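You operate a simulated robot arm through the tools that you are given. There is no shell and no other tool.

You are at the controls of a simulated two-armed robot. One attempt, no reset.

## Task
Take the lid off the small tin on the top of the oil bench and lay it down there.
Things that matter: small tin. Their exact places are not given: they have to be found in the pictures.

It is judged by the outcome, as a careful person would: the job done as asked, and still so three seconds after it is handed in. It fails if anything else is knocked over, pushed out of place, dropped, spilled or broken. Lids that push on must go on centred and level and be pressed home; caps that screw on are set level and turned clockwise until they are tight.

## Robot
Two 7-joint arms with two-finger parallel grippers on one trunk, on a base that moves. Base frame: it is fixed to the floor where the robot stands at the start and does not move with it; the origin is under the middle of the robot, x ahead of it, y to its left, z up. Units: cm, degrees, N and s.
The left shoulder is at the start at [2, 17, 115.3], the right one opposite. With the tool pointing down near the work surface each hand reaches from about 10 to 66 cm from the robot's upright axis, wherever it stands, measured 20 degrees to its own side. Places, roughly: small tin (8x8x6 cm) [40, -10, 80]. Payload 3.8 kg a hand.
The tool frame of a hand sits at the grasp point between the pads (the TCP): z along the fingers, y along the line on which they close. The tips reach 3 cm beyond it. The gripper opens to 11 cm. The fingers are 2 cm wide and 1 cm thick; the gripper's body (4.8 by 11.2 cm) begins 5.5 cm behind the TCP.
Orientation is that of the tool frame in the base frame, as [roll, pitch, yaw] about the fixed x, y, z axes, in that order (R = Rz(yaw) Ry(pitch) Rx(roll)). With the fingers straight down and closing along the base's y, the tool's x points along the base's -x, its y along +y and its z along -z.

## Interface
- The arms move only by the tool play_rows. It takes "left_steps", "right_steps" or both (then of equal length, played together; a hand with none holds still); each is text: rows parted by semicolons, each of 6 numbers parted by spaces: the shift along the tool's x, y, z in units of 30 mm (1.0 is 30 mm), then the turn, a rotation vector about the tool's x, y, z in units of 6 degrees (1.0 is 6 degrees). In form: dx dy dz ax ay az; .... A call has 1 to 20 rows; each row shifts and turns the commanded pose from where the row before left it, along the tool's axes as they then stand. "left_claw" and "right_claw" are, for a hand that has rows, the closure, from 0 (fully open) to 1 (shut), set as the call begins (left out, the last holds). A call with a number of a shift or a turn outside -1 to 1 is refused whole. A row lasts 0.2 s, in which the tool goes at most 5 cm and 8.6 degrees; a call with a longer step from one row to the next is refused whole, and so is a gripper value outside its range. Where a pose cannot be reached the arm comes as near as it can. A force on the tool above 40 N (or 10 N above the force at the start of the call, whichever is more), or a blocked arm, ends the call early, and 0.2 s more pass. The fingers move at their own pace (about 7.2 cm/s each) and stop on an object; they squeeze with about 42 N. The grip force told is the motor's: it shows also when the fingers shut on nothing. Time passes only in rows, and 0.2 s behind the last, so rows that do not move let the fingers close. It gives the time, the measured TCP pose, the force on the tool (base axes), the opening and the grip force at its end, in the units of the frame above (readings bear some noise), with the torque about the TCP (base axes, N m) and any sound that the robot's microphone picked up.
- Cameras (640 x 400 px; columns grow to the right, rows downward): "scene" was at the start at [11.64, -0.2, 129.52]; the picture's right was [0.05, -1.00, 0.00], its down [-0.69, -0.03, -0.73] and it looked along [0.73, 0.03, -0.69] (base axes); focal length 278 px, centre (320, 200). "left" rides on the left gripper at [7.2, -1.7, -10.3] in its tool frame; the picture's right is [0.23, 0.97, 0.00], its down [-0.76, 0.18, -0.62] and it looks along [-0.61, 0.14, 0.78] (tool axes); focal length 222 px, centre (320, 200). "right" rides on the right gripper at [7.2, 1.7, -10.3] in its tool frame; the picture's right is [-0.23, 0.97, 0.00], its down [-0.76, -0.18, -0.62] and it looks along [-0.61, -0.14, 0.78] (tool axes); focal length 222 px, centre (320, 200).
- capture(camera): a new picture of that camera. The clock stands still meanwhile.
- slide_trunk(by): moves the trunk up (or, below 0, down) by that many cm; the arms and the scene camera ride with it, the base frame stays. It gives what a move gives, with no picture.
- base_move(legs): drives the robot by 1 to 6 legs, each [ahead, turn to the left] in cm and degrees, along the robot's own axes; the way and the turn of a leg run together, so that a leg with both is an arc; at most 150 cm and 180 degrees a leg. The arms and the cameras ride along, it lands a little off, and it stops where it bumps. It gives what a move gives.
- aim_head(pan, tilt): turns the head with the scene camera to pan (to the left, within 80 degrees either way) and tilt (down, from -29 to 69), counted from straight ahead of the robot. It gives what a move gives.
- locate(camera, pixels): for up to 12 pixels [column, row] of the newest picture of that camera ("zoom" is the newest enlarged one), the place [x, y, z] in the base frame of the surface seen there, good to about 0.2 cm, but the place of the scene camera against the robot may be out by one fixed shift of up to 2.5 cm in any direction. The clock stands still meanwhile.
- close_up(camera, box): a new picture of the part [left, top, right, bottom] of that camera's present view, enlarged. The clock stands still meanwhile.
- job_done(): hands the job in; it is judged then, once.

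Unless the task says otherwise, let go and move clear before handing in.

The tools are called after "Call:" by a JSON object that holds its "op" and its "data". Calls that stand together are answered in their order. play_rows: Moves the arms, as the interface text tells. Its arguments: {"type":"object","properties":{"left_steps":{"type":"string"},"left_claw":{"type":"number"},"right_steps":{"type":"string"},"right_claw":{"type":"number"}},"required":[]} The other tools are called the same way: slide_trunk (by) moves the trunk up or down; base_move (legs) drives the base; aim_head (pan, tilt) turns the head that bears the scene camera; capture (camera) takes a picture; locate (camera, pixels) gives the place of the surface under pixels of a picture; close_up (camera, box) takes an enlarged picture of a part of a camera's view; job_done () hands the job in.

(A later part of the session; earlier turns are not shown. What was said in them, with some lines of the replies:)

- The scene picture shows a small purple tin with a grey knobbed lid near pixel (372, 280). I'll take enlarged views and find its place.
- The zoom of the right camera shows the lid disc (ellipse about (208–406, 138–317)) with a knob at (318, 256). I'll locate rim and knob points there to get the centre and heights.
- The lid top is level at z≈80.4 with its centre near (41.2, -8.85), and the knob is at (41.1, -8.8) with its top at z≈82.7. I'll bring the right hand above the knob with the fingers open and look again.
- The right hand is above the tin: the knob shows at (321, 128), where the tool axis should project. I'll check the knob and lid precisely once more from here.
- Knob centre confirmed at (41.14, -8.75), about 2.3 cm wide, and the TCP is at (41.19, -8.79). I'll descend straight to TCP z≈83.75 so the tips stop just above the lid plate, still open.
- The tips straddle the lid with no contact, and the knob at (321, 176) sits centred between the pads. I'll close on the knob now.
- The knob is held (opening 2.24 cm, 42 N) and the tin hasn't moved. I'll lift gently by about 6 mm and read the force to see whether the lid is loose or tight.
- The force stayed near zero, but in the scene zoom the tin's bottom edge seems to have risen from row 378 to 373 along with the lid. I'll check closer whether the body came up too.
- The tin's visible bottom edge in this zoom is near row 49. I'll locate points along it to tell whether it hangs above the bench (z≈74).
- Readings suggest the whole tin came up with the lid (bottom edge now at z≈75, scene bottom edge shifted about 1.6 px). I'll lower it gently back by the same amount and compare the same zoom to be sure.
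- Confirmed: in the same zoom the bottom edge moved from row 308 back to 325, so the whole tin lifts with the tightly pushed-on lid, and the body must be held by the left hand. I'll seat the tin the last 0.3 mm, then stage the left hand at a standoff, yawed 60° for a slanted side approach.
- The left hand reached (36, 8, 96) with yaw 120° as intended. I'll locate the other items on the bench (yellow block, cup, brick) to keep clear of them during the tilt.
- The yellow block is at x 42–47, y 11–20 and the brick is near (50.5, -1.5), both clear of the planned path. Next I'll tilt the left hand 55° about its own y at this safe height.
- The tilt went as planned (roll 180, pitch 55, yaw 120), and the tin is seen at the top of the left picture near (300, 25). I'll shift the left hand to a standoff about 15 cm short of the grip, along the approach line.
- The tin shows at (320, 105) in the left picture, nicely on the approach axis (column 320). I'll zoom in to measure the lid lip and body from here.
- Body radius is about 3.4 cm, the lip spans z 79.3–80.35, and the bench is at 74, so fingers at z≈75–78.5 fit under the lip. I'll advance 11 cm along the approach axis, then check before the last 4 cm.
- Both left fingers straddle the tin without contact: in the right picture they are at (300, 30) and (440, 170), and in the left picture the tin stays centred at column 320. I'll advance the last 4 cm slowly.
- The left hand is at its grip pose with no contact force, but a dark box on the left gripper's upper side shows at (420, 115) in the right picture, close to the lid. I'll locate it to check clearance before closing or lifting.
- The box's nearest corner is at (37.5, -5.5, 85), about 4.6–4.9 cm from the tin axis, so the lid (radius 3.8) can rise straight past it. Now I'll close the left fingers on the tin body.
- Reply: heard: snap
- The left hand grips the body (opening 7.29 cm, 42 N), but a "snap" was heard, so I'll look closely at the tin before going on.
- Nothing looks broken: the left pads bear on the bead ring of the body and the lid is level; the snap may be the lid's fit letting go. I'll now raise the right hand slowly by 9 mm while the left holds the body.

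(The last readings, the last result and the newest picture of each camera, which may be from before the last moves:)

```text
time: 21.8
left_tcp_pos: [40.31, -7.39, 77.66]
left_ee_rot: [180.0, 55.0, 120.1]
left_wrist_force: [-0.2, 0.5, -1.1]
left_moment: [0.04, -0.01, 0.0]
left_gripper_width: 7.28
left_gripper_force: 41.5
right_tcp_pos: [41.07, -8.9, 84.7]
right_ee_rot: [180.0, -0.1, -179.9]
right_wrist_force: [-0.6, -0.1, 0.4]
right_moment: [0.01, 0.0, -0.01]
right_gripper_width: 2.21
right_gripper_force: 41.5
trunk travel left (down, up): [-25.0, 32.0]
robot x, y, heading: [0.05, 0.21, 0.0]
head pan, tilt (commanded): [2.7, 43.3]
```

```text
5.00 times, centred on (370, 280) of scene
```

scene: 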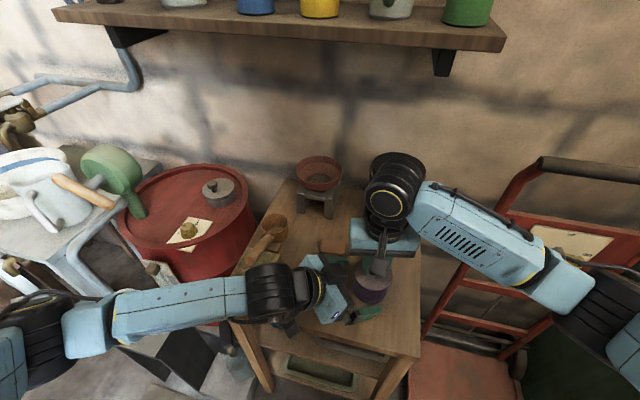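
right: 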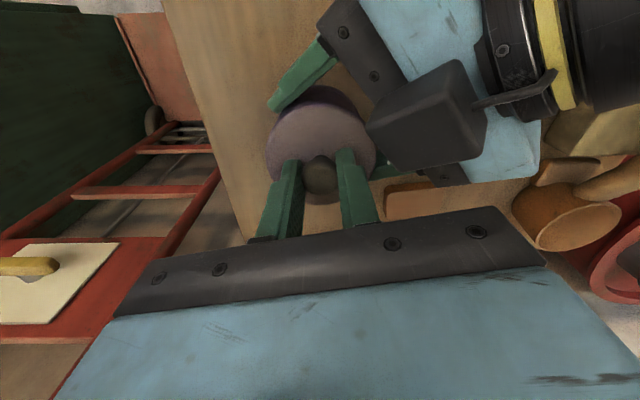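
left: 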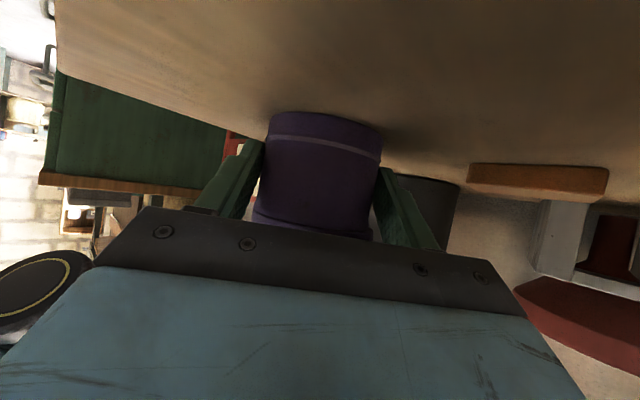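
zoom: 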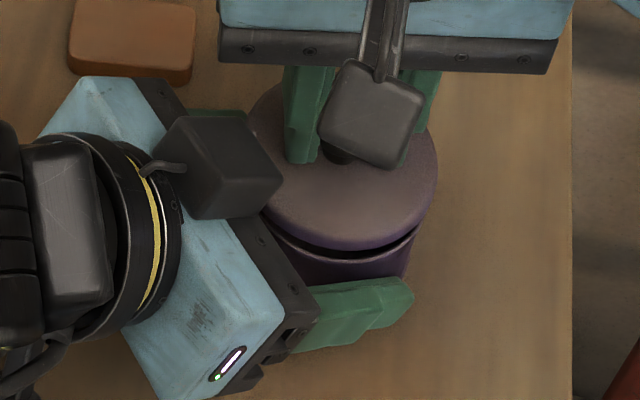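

The lid has come free: the scene zoom shows a dark gap under the lid at (340, 245), and forces are near zero with the body still on the bench. I'll raise it another 1.2 cm straight up and check clearance.

Call:
{"op": "play_rows", "data": {"right_steps": "0 0 -0.08 0 0 0; 0 0 -0.08 0 0 0; 0 0 -0.08 0 0 0; 0 0 -0.08 0 0 0; 0 0 -0.08 0 0 0; 0 0 0 0 0 0"}}

Call:
{"op": "close_up", "data": {"camera": "right", "box": [240, 60, 400, 220]}}

Call:
{"op": "close_up", "data": {"camera": "scene", "box": [330, 240, 410, 320]}}

Call:
{"op": "close_up", "data": {"camera": "left", "box": [220, 90, 430, 250]}}

```text
time: 23.2
left_tcp_pos: [40.3, -7.41, 77.76]
left_ee_rot: [-180.0, 54.9, 120.1]
left_wrist_force: [0.7, 0.3, 0.1]
left_moment: [0.05, 0.0, -0.04]
left_gripper_width: 7.25
left_gripper_force: 42.1
right_tcp_pos: [41.07, -8.8, 85.9]
right_ee_rot: [180.0, -0.1, 180.0]
right_wrist_force: [0.0, -0.4, -0.6]
right_moment: [-0.01, -0.02, 0.02]
right_gripper_width: 2.23
right_gripper_force: 41.8
trunk travel left (down, up): [-25.0, 32.0]
robot x, y, heading: [-0.26, -0.29, 0.0]
head pan, tilt (commanded): [2.7, 43.3]
```

```text
2.50 times, centred on (320, 140) of right
```

zoom: 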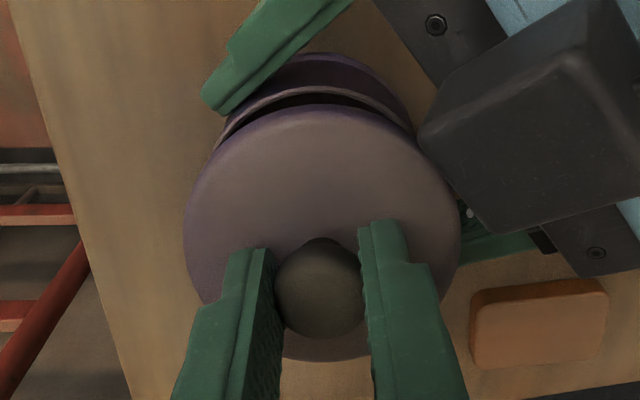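

```text
5.00 times, centred on (370, 280) of scene
```

zoom: 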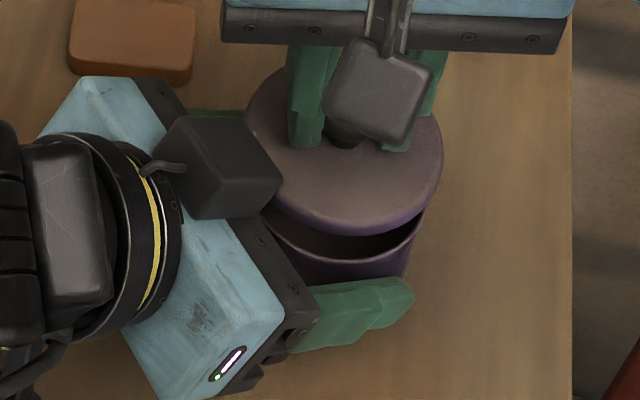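

```text
2.50 times, centred on (325, 170) of left
```

zoom: 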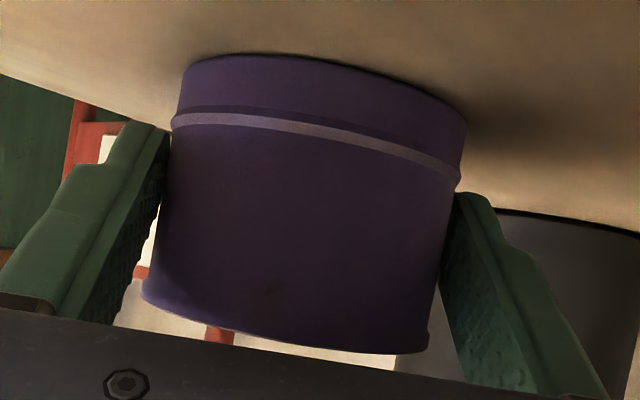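

The lid is fully clear of the tin (daylight between them in the left zoom at (250, 335)), and the body stands on the bench. I'll open the left hand and let it settle.

Call:
{"op": "play_rows", "data": {"left_steps": "0 0 0 0 0 0; 0 0 0 0 0 0; 0 0 0 0 0 0; 0 0 0 0 0 0; 0 0 0 0 0 0", "left_claw": 0}}

Call:
{"op": "close_up", "data": {"camera": "left", "box": [220, 90, 430, 250]}}

```text
time: 24.4
left_tcp_pos: [40.31, -7.38, 77.65]
left_ee_rot: [180.0, 55.0, 120.0]
left_wrist_force: [0.4, -0.1, -0.6]
left_moment: [0.03, -0.01, -0.01]
left_gripper_width: 10.99
left_gripper_force: 0.0
right_tcp_pos: [41.1, -8.88, 85.91]
right_ee_rot: [-180.0, 0.0, 180.0]
right_wrist_force: [0.6, -1.3, 0.5]
right_moment: [0.04, 0.03, -0.04]
right_gripper_width: 2.22
right_gripper_force: 42.3
trunk travel left (down, up): [-25.0, 32.0]
robot x, y, heading: [0.21, 0.1, 0.0]
head pan, tilt (commanded): [2.7, 43.3]
```

```text
2.50 times, centred on (325, 170) of left
```

zoom: 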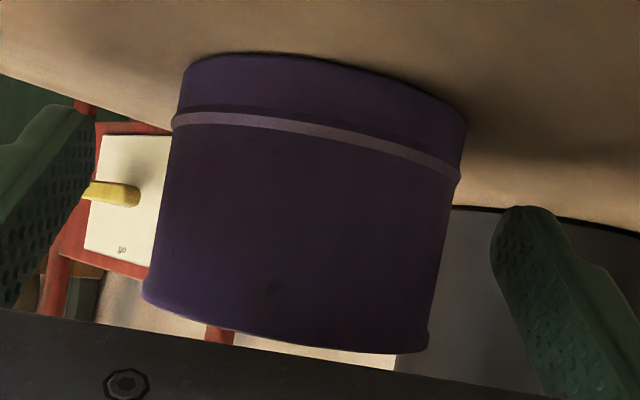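

The left fingers are open and the tin did not shift. I'll back the left hand straight out along its approach line by 15 cm, then a bit more.

Call:
{"op": "play_rows", "data": {"left_steps": "0 0 -0.25 0 0 0; 0 0 -0.3 0 0 0; 0 0 -0.4 0 0 0; 0 0 -0.5 0 0 0; 0 0 -0.5 0 0 0; 0 0 -0.5 0 0 0; 0 0 -0.5 0 0 0; 0 0 -0.5 0 0 0; 0 0 -0.5 0 0 0; 0 0 -0.5 0 0 0; 0 0 -0.5 0 0 0; -0.4 0.25 -0.5 0 0 0; -0.4 0.25 -0.5 0 0 0; -0.4 0.25 -0.5 0 0 0; -0.4 0.25 -0.5 0 0 0; 0 0 0 0 0 0", "left_claw": 0}}

Call:
{"op": "capture", "data": {"camera": "scene"}}

Call:
{"op": "capture", "data": {"camera": "right"}}

```text
time: 27.8
left_tcp_pos: [35.74, 6.41, 93.54]
left_ee_rot: [-179.9, 54.9, 120.0]
left_wrist_force: [0.0, 1.1, 0.7]
left_moment: [-0.02, 0.01, 0.01]
left_gripper_width: 11.01
left_gripper_force: 0.1
right_tcp_pos: [41.1, -8.8, 85.84]
right_ee_rot: [180.0, 0.0, -179.9]
right_wrist_force: [0.0, 0.2, -0.5]
right_moment: [0.04, -0.05, 0.0]
right_gripper_width: 2.25
right_gripper_force: 41.8
trunk travel left (down, up): [-25.0, 32.0]
robot x, y, heading: [0.05, 0.03, -0.0]
head pan, tilt (commanded): [2.7, 43.3]
```

```text
taken
```

scene: 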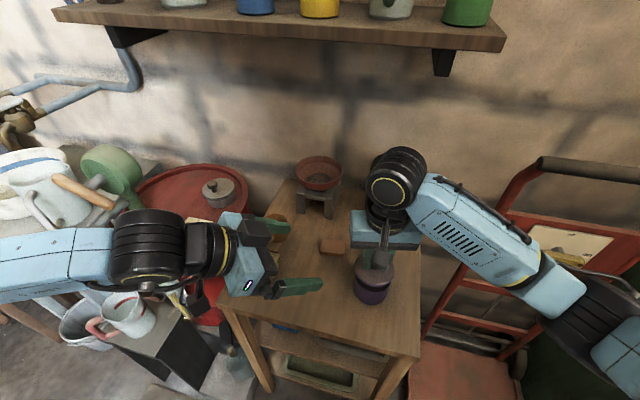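

```text
taken
```

right: 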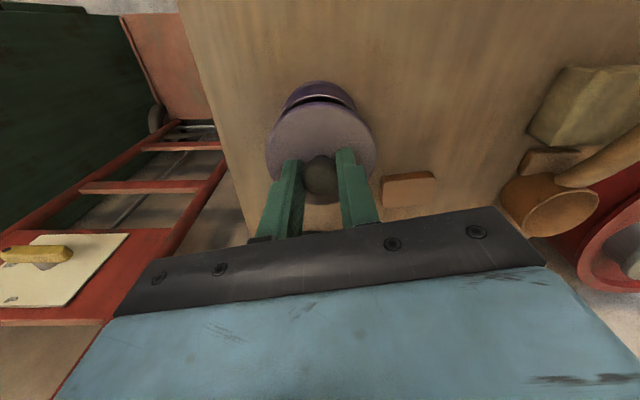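

The left hand is clear and the right hand holds the lid above the open tin. I'll use the left camera to see the lid's underside and thickness before setting it down.

Call:
{"op": "capture", "data": {"camera": "left"}}

Call:
{"op": "close_up", "data": {"camera": "left", "box": [240, 0, 380, 120]}}

```text
taken
```

left: 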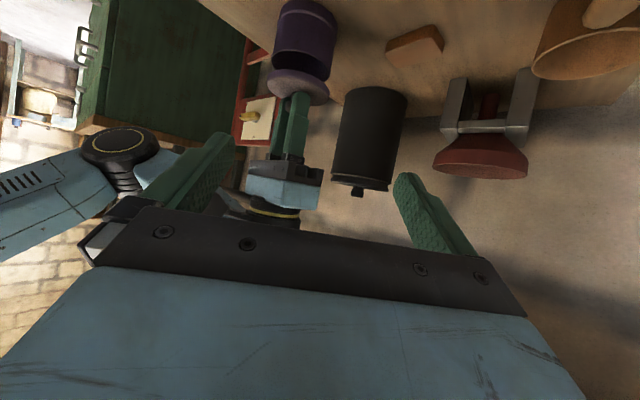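

```text
3.33 times, centred on (310, 60) of left
```

zoom: 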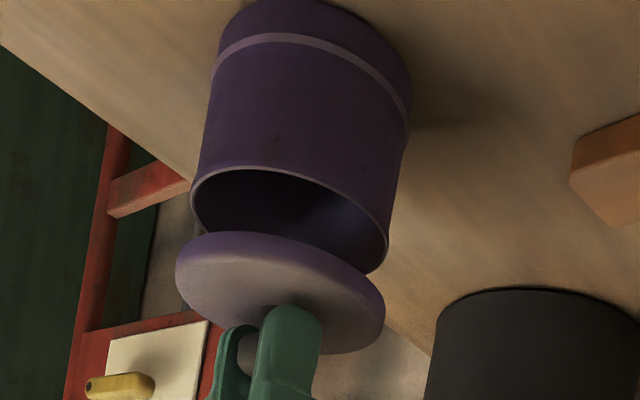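

The lid is a plate with a knob, held level by the right hand. I'll first take the left hand out of the way: raise, untilt and unyaw it back to pointing down.

Call:
{"op": "play_rows", "data": {"left_steps": "-0.38 0.167 -0.62 0 0 0; -0.38 0.167 -0.62 0 0 0; 0 0 0 0 1 0; 0 0 0 0 1 0; 0 0 0 0 1 0; 0 0 0 0 1 0; 0 0 0 0 1 0; 0 0 0 0 1 0; 0 0 0 0 1 0; 0 0 0 0 1 0; 0 0 0 0 1 0; 0 0 0 0 0.167 0; 0 0 0 0 0 -1; 0 0 0 0 0 -1; 0 0 0 0 0 -1; 0 0 0 0 0 -1; 0 0 0 0 0 -1; 0 0 0 0 0 -1; 0 0 0 0 0 -1; 0 0 0 0 0 -1"}}

Call:
{"op": "play_rows", "data": {"left_steps": "0 0 0 0 0 -1; 0 0 0 0 0 -1; -0.7 0.5 -0.3 0 0 0; -0.7 0.5 -0.3 0 0 0; -0.7 0.5 -0.3 0 0 0; -0.7 0.5 -0.3 0 0 0; -0.7 0.5 -0.3 0 0 0; 0 0.5 0 0 0 0; 0 0 0 0 0 0"}}

Call:
{"op": "capture", "data": {"camera": "scene"}}

```text
time: 32.0
left_tcp_pos: [35.77, 8.61, 97.55]
left_ee_rot: [-180.0, 0.0, 168.2]
left_wrist_force: [0.5, -0.3, -0.5]
left_moment: [-0.01, -0.01, 0.03]
left_gripper_width: 10.98
left_gripper_force: 0.0
right_tcp_pos: [41.02, -8.68, 85.86]
right_ee_rot: [180.0, 0.0, 180.0]
right_wrist_force: [-0.4, -0.2, 0.8]
right_moment: [-0.01, -0.01, -0.03]
right_gripper_width: 2.23
right_gripper_force: 41.6
trunk travel left (down, up): [-25.0, 32.0]
robot x, y, heading: [-0.18, -0.15, 0.0]
head pan, tilt (commanded): [2.7, 43.3]
```

```text
time: 34.0
left_tcp_pos: [46.31, 17.45, 102.2]
left_ee_rot: [-180.0, 0.0, -180.0]
left_wrist_force: [-0.3, -1.0, -0.5]
left_moment: [-0.04, -0.04, 0.0]
left_gripper_width: 11.0
left_gripper_force: 0.1
right_tcp_pos: [41.05, -8.85, 85.85]
right_ee_rot: [179.9, 0.0, -180.0]
right_wrist_force: [-0.6, 0.4, -0.8]
right_moment: [0.01, 0.03, 0.02]
right_gripper_width: 2.2
right_gripper_force: 42.4
trunk travel left (down, up): [-25.0, 32.0]
robot x, y, heading: [-0.13, -0.17, -0.1]
head pan, tilt (commanded): [2.7, 43.3]
```

```text
taken
```

scene: 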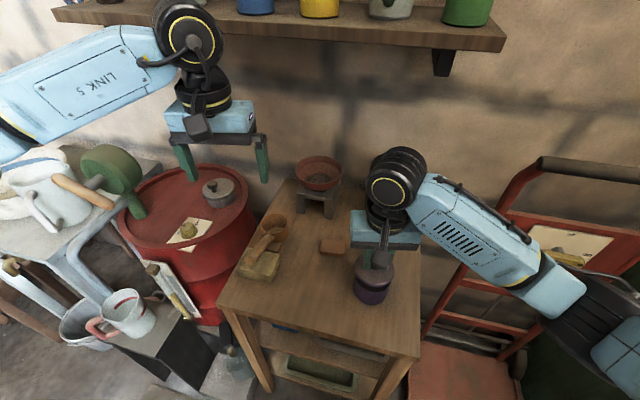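

The left hand is out of the way at (46, 17.5, 102). I'll raise the lid 4 cm and carry it to above the free patch of bench near (41, 2.5).

Call:
{"op": "play_rows", "data": {"right_steps": "0 0 -0.4 0 0 0; 0 0 -0.45 0 0 0; 0 0 -0.45 0 0 0; 0 0.3 0 0 0 0; 0 0.45 0 0 0 0; 0 0.5 0 0 0 0; 0 0.5 0 0 0 0; 0 0.5 0 0 0 0; 0 0.5 0 0 0 0; 0 0.45 0 0 0 0; 0 0.4 0 0 0 0; 0 0.18 0 0 0 0; 0 0 0 0 0 0; 0 0 0 0 0 0"}}

Call:
{"op": "capture", "data": {"camera": "scene"}}

Call:
{"op": "capture", "data": {"camera": "right"}}

Call:
{"op": "capture", "data": {"camera": "left"}}

```text
time: 37.0
left_tcp_pos: [46.19, 17.35, 102.14]
left_ee_rot: [-179.9, 0.0, 179.9]
left_wrist_force: [-0.1, 0.1, -0.5]
left_moment: [-0.03, -0.03, 0.03]
left_gripper_width: 11.01
left_gripper_force: 0.2
right_tcp_pos: [41.1, 2.55, 89.8]
right_ee_rot: [-179.9, 0.0, -179.9]
right_wrist_force: [0.1, -0.1, 0.2]
right_moment: [0.01, -0.01, -0.03]
right_gripper_width: 2.23
right_gripper_force: 41.8
trunk travel left (down, up): [-25.0, 32.0]
robot x, y, heading: [0.05, -0.25, -0.0]
head pan, tilt (commanded): [2.7, 43.3]
```

```text
taken
```

scene: 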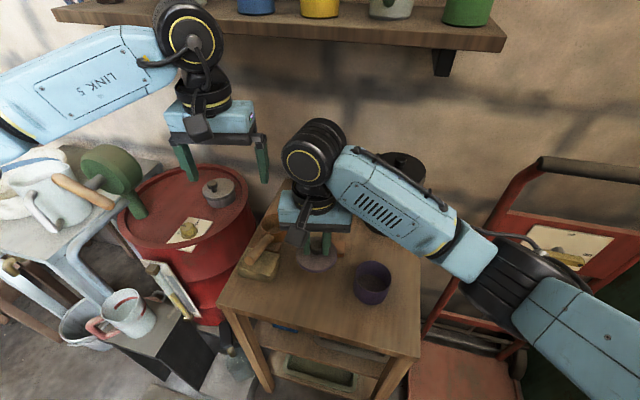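

```text
taken
```

right: 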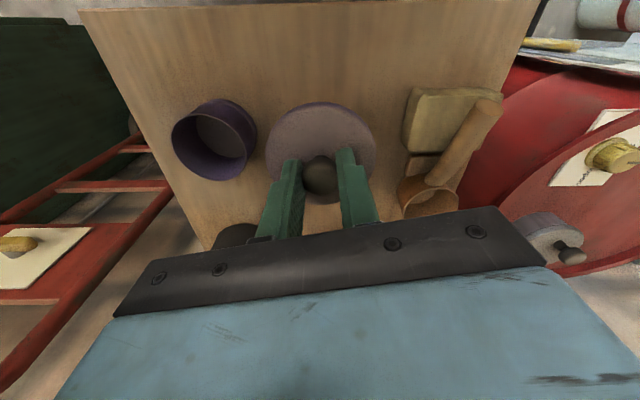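

```text
taken
```

left: 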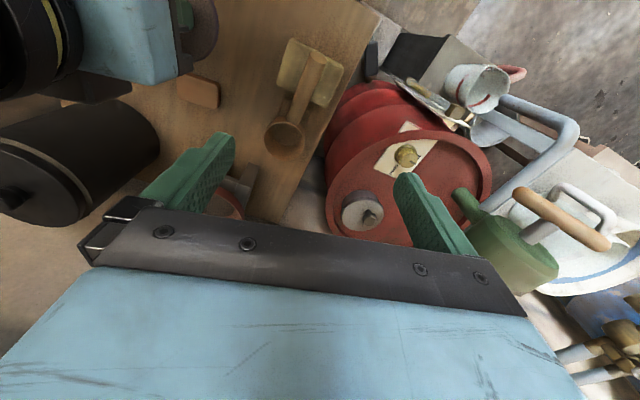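

The tin stands open and upright at (373, 283) and the lid hangs over a free patch of bench. I'll lower the lid to TCP z≈80, still above the bench, then look.

Call:
{"op": "play_rows", "data": {"right_steps": "0 0 0.5 0 0 0; 0 0 0.5 0 0 0; 0 0 0.5 0 0 0; 0 0 0.5 0 0 0; 0 0 0.5 0 0 0; 0 0 0.4 0 0 0; 0 0 0.25 0 0 0; 0 0 0.1 0 0 0; 0 0 0 0 0 0"}}

Call:
{"op": "close_up", "data": {"camera": "scene", "box": [260, 210, 420, 320]}}

Call:
{"op": "capture", "data": {"camera": "right"}}

```text
time: 39.0
left_tcp_pos: [46.31, 17.43, 102.01]
left_ee_rot: [180.0, 0.0, -180.0]
left_wrist_force: [-0.3, -0.7, 0.7]
left_moment: [-0.01, -0.04, -0.01]
left_gripper_width: 11.02
left_gripper_force: 0.0
right_tcp_pos: [41.07, 2.49, 80.02]
right_ee_rot: [-180.0, 0.0, -179.9]
right_wrist_force: [0.1, -0.1, -0.8]
right_moment: [-0.01, 0.0, 0.0]
right_gripper_width: 2.22
right_gripper_force: 42.4
trunk travel left (down, up): [-25.0, 32.0]
robot x, y, heading: [0.23, 0.13, -0.1]
head pan, tilt (commanded): [2.7, 43.3]
```

```text
3.64 times, centred on (340, 265) of scene
```

zoom: 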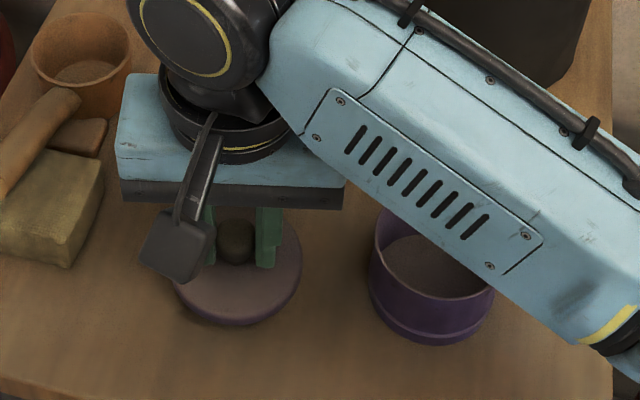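

```text
taken
```

right: 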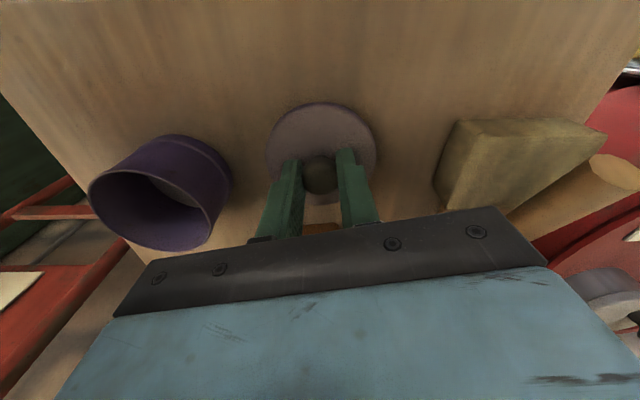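

The lid is over clear bench between the tin and the yellow block, still about 1–2 cm up. I'll lower in small steps watching the force.

Call:
{"op": "play_rows", "data": {"right_steps": "0 0 0.06 0 0 0; 0 0 0.06 0 0 0; 0 0 0.06 0 0 0; 0 0 0.06 0 0 0; 0 0 0.06 0 0 0; 0 0 0 0 0 0"}}

Call:
{"op": "close_up", "data": {"camera": "scene", "box": [290, 240, 350, 300]}}

Call:
{"op": "close_up", "data": {"camera": "right", "box": [250, 80, 390, 220]}}

```text
time: 40.4
left_tcp_pos: [46.29, 17.36, 102.06]
left_ee_rot: [180.0, -0.1, 180.0]
left_wrist_force: [0.6, 0.2, 0.3]
left_moment: [0.01, 0.01, 0.0]
left_gripper_width: 11.01
left_gripper_force: 0.0
right_tcp_pos: [41.14, 2.51, 79.05]
right_ee_rot: [-180.0, 0.0, 180.0]
right_wrist_force: [1.0, -0.3, -0.2]
right_moment: [0.01, -0.01, -0.01]
right_gripper_width: 2.23
right_gripper_force: 42.2
trunk travel left (down, up): [-25.0, 32.0]
robot x, y, heading: [0.21, 0.05, 0.1]
head pan, tilt (commanded): [2.7, 43.3]
```

```text
6.67 times, centred on (320, 270) of scene
```

zoom: 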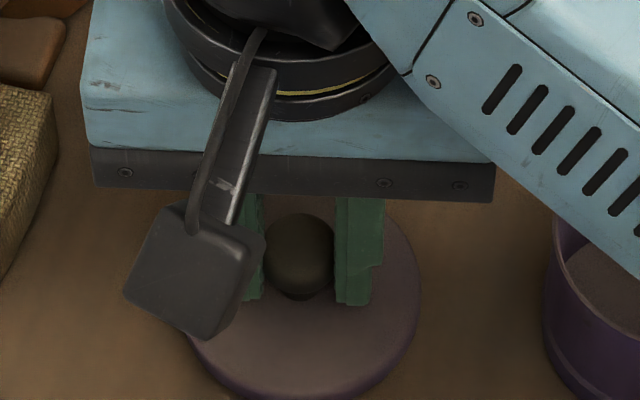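

```text
2.86 times, centred on (320, 150) of right
```

zoom: 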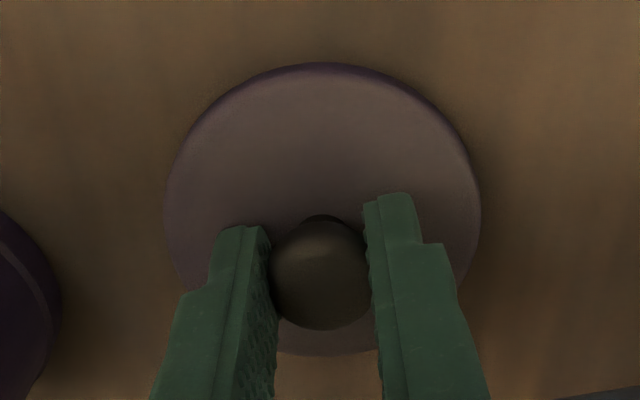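

No contact yet at TCP z≈79.1. I'll continue down in 1 mm rows, 4 mm at a time.

Call:
{"op": "play_rows", "data": {"right_steps": "0 0 0.033 0 0 0; 0 0 0.033 0 0 0; 0 0 0.033 0 0 0; 0 0 0.033 0 0 0; 0 0 0 0 0 0"}}

Call:
{"op": "locate", "data": {"camera": "right", "pixels": [[320, 120], [300, 130], [340, 130], [320, 85]]}}

```text
time: 41.6
left_tcp_pos: [46.33, 17.46, 102.02]
left_ee_rot: [179.9, 0.0, -180.0]
left_wrist_force: [-0.3, -0.1, 0.5]
left_moment: [0.0, 0.02, -0.01]
left_gripper_width: 10.97
left_gripper_force: 0.0
right_tcp_pos: [41.09, 2.5, 78.68]
right_ee_rot: [180.0, 0.0, -179.9]
right_wrist_force: [0.0, -0.5, 0.7]
right_moment: [-0.01, -0.01, -0.01]
right_gripper_width: 2.23
right_gripper_force: 42.2
trunk travel left (down, up): [-25.0, 32.0]
robot x, y, heading: [-0.02, -0.21, -0.1]
head pan, tilt (commanded): [2.7, 43.3]
```

```text
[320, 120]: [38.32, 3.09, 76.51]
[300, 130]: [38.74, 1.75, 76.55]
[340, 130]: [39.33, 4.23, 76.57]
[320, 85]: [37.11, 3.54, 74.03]
```

No contact at TCP z≈78.7; the lid top should now be near z≈75.2, so the plate underside is several millimetres above the bench at most. I'll keep lowering 3 mm at a time.

Call:
{"op": "play_rows", "data": {"right_steps": "0 0 0.025 0 0 0; 0 0 0.025 0 0 0; 0 0 0.025 0 0 0; 0 0 0.025 0 0 0; 0 0 0 0 0 0"}}

Call:
{"op": "close_up", "data": {"camera": "right", "box": [250, 80, 390, 220]}}

Call:
{"op": "locate", "data": {"camera": "zoom", "pixels": [[320, 120], [250, 140], [390, 140], [320, 75], [320, 69], [320, 64], [320, 58], [320, 40]]}}

```text
time: 42.8
left_tcp_pos: [46.17, 17.45, 102.22]
left_ee_rot: [-180.0, 0.1, -180.0]
left_wrist_force: [0.7, 0.4, -0.8]
left_moment: [0.01, 0.02, 0.02]
left_gripper_width: 10.99
left_gripper_force: 0.1
right_tcp_pos: [41.12, 2.48, 78.66]
right_ee_rot: [179.9, 0.2, 179.9]
right_wrist_force: [0.5, -5.6, 33.1]
right_moment: [-0.12, 0.1, 0.01]
right_gripper_width: 2.21
right_gripper_force: 42.3
trunk travel left (down, up): [-25.0, 32.0]
robot x, y, heading: [0.07, 0.37, -0.0]
head pan, tilt (commanded): [2.7, 43.3]
```

```text
2.86 times, centred on (320, 150) of right
```

zoom: 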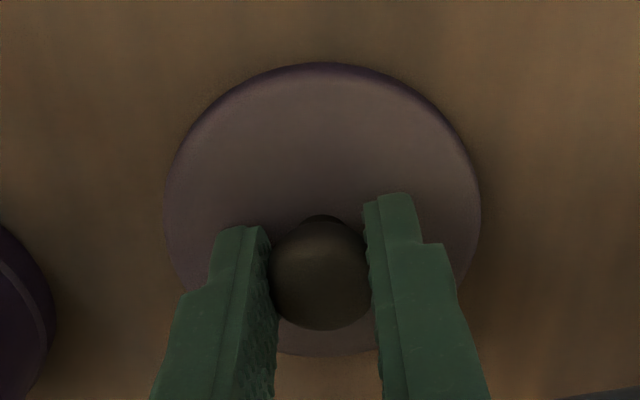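

```text
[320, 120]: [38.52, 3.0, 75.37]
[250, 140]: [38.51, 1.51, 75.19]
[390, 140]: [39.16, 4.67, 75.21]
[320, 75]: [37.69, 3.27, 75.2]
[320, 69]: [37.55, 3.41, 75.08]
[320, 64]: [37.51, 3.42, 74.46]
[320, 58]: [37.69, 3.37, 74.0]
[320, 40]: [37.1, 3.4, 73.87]
```

The lid has reached the bench: 33 N upward at TCP z≈78.66, with its top level at 75.2. I'll ease back up about 2.5 mm of command to unload it before letting go.

Call:
{"op": "play_rows", "data": {"right_steps": "0 0 -0.04 0 0 0; 0 0 -0.04 0 0 0; 0 0 0 0 0 0"}}

```text
time: 43.6
left_tcp_pos: [46.3, 17.42, 102.1]
left_ee_rot: [-180.0, 0.0, -179.8]
left_wrist_force: [0.3, 0.9, 1.3]
left_moment: [0.01, -0.04, 0.03]
left_gripper_width: 11.01
left_gripper_force: 0.1
right_tcp_pos: [41.08, 2.6, 78.67]
right_ee_rot: [-180.0, 0.1, -180.0]
right_wrist_force: [5.4, 1.4, 21.2]
right_moment: [0.13, -0.22, 0.0]
right_gripper_width: 2.21
right_gripper_force: 41.7
trunk travel left (down, up): [-25.0, 32.0]
robot x, y, heading: [-0.16, -0.24, 0.1]
head pan, tilt (commanded): [2.7, 43.3]
```

Force is still 21 N, so I'll ease up a little more in small steps.

Call:
{"op": "play_rows", "data": {"right_steps": "0 0 -0.02 0 0 0; 0 0 0 0 0 0; 0 0 0 0 0 0"}}

```text
time: 44.4
left_tcp_pos: [46.28, 17.41, 102.15]
left_ee_rot: [-180.0, 0.0, -180.0]
left_wrist_force: [0.2, 0.2, 0.0]
left_moment: [-0.02, 0.01, -0.03]
left_gripper_width: 11.0
left_gripper_force: 0.1
right_tcp_pos: [41.03, 2.61, 78.65]
right_ee_rot: [179.9, 0.1, -180.0]
right_wrist_force: [3.8, 1.7, 13.6]
right_moment: [0.06, -0.27, -0.03]
right_gripper_width: 2.22
right_gripper_force: 41.7
trunk travel left (down, up): [-25.0, 32.0]
robot x, y, heading: [-0.32, -0.32, 0.2]
head pan, tilt (commanded): [2.7, 43.3]
```

Call:
{"op": "play_rows", "data": {"right_steps": "0 0 -0.02 0 0 0; 0 0 0 0 0 0; 0 0 0 0 0 0"}}

```text
time: 45.2
left_tcp_pos: [46.28, 17.45, 102.11]
left_ee_rot: [-180.0, 0.0, 179.9]
left_wrist_force: [-0.3, -0.5, 0.2]
left_moment: [0.0, -0.02, 0.0]
left_gripper_width: 11.01
left_gripper_force: 0.1
right_tcp_pos: [41.06, 2.48, 78.74]
right_ee_rot: [-179.8, -0.1, -180.0]
right_wrist_force: [-0.2, -0.1, 5.6]
right_moment: [0.02, -0.03, -0.03]
right_gripper_width: 2.19
right_gripper_force: 41.7
trunk travel left (down, up): [-25.0, 32.0]
robot x, y, heading: [0.46, 0.27, 0.0]
head pan, tilt (commanded): [2.7, 43.3]
```

Only 5.6 N is left, so the lid rests on the bench with side forces near zero. I'll open the right fingers part way to release the knob.

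Call:
{"op": "play_rows", "data": {"right_steps": "0 0 0 0 0 0; 0 0 0 0 0 0; 0 0 0 0 0 0; 0 0 0 0 0 0", "right_claw": 0.6}}

Call:
{"op": "capture", "data": {"camera": "right"}}

```text
time: 46.2
left_tcp_pos: [46.24, 17.42, 102.03]
left_ee_rot: [180.0, -0.1, 179.9]
left_wrist_force: [-0.2, -0.3, 0.2]
left_moment: [-0.02, -0.02, -0.02]
left_gripper_width: 10.98
left_gripper_force: 0.0
right_tcp_pos: [41.11, 2.56, 78.64]
right_ee_rot: [-180.0, 0.0, -179.9]
right_wrist_force: [-0.4, 0.2, 0.8]
right_moment: [-0.01, -0.01, 0.01]
right_gripper_width: 4.42
right_gripper_force: 0.1
trunk travel left (down, up): [-25.0, 32.0]
robot x, y, heading: [0.05, -0.16, -0.2]
head pan, tilt (commanded): [2.7, 43.3]
```

```text
taken
```

right: 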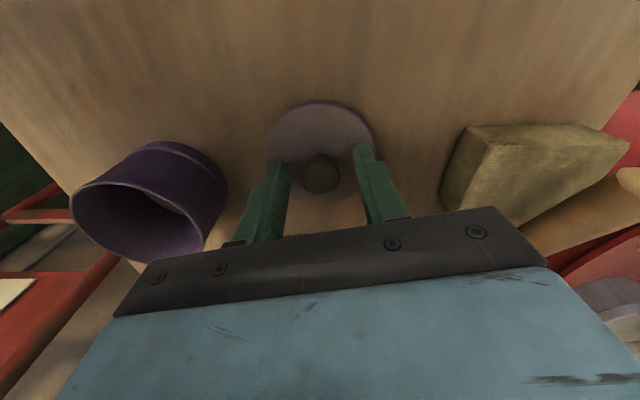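

The knob is free between the open fingers (opening 4.4 cm) and the lid lies flat. I'll raise the right hand straight up about 14 cm and check everything.

Call:
{"op": "play_rows", "data": {"right_steps": "0 0 -0.2 0 0 0; 0 0 -0.3 0 0 0; 0 0 -0.5 0 0 0; 0 0 -0.5 0 0 0; 0 0 -0.5 0 0 0; 0 0 -0.5 0 0 0; 0 0 -0.5 0 0 0; 0 0 -0.5 0 0 0; 0 0 -0.5 0 0 0; 0 0 -0.5 0 0 0; 0 -0.5 -0.3 0 0 0; 0 -0.8 0 0 0 0; 0 -0.8 0 0 0 0; 0 -0.8 0 0 0 0; 0 -0.8 0 0 0 0; 0 -0.8 0 0 0 0; 0 -0.8 0 0 0 0; 0 -0.8 0 0 0 0; 0 0 0 0 0 0"}}

Call:
{"op": "capture", "data": {"camera": "scene"}}

Call:
{"op": "capture", "data": {"camera": "right"}}

Call:
{"op": "close_up", "data": {"camera": "scene", "box": [220, 210, 420, 330]}}

```text
time: 50.2
left_tcp_pos: [46.27, 17.55, 102.18]
left_ee_rot: [180.0, 0.1, -179.8]
left_wrist_force: [-0.9, 0.0, 0.0]
left_moment: [0.01, -0.01, -0.01]
left_gripper_width: 11.0
left_gripper_force: 0.1
right_tcp_pos: [41.19, -15.81, 93.04]
right_ee_rot: [-180.0, 0.1, -180.0]
right_wrist_force: [0.2, -0.5, -0.5]
right_moment: [0.0, -0.01, -0.02]
right_gripper_width: 4.42
right_gripper_force: 0.1
trunk travel left (down, up): [-25.0, 32.0]
robot x, y, heading: [0.17, -0.13, 0.2]
head pan, tilt (commanded): [2.7, 43.3]
```

```text
taken
```

scene: 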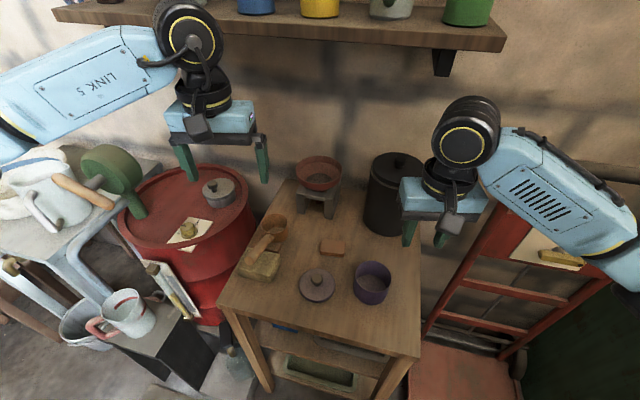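

```text
taken
```

right: 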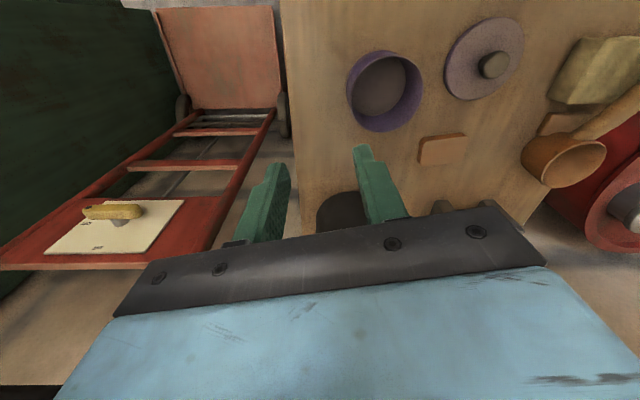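

```text
3.20 times, centred on (320, 270) of scene
```

zoom: 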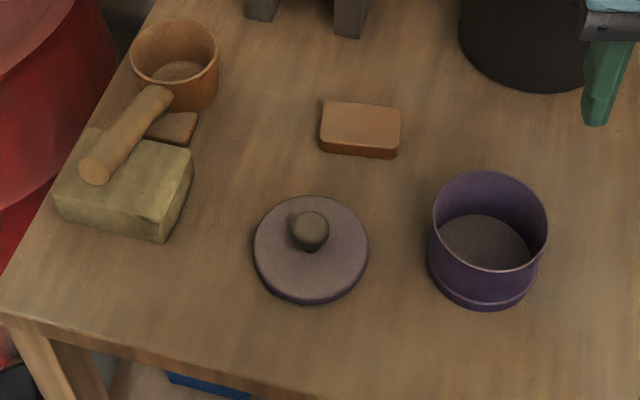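

The scene zoom shows the lid lying flat on the bench at (310, 250) and the open tin upright in its place at (488, 240). The brick, block, cup and canister look undisturbed, and both hands are empty and clear, so I'm handing in the job.

Call:
{"op": "job_done", "data": {}}

```text
The job is handed in.
```

The lid is off the small tin and lies flat on top of the oil bench, about 11 cm to the left of the tin. The tin stands open and upright where it was. The last pictures show nothing else on the bench moved, and both hands are empty and clear.

- **Two hands needed:** the lid was pushed on so tightly that the whole tin came up about 6 mm on the first try. I set it back down, held the body with the left hand and lifted the lid off with the right.
- **Snap sound:** the microphone picked up a snap as the left hand closed on the tin. I looked closely and saw nothing broken, and the lid came off easily right after. It was probably the lid letting go, but I couldn't confirm that.
- **Firm set-down:** the lid met the bench with a force of about 33 N. I eased that off to about 6 N before letting go.
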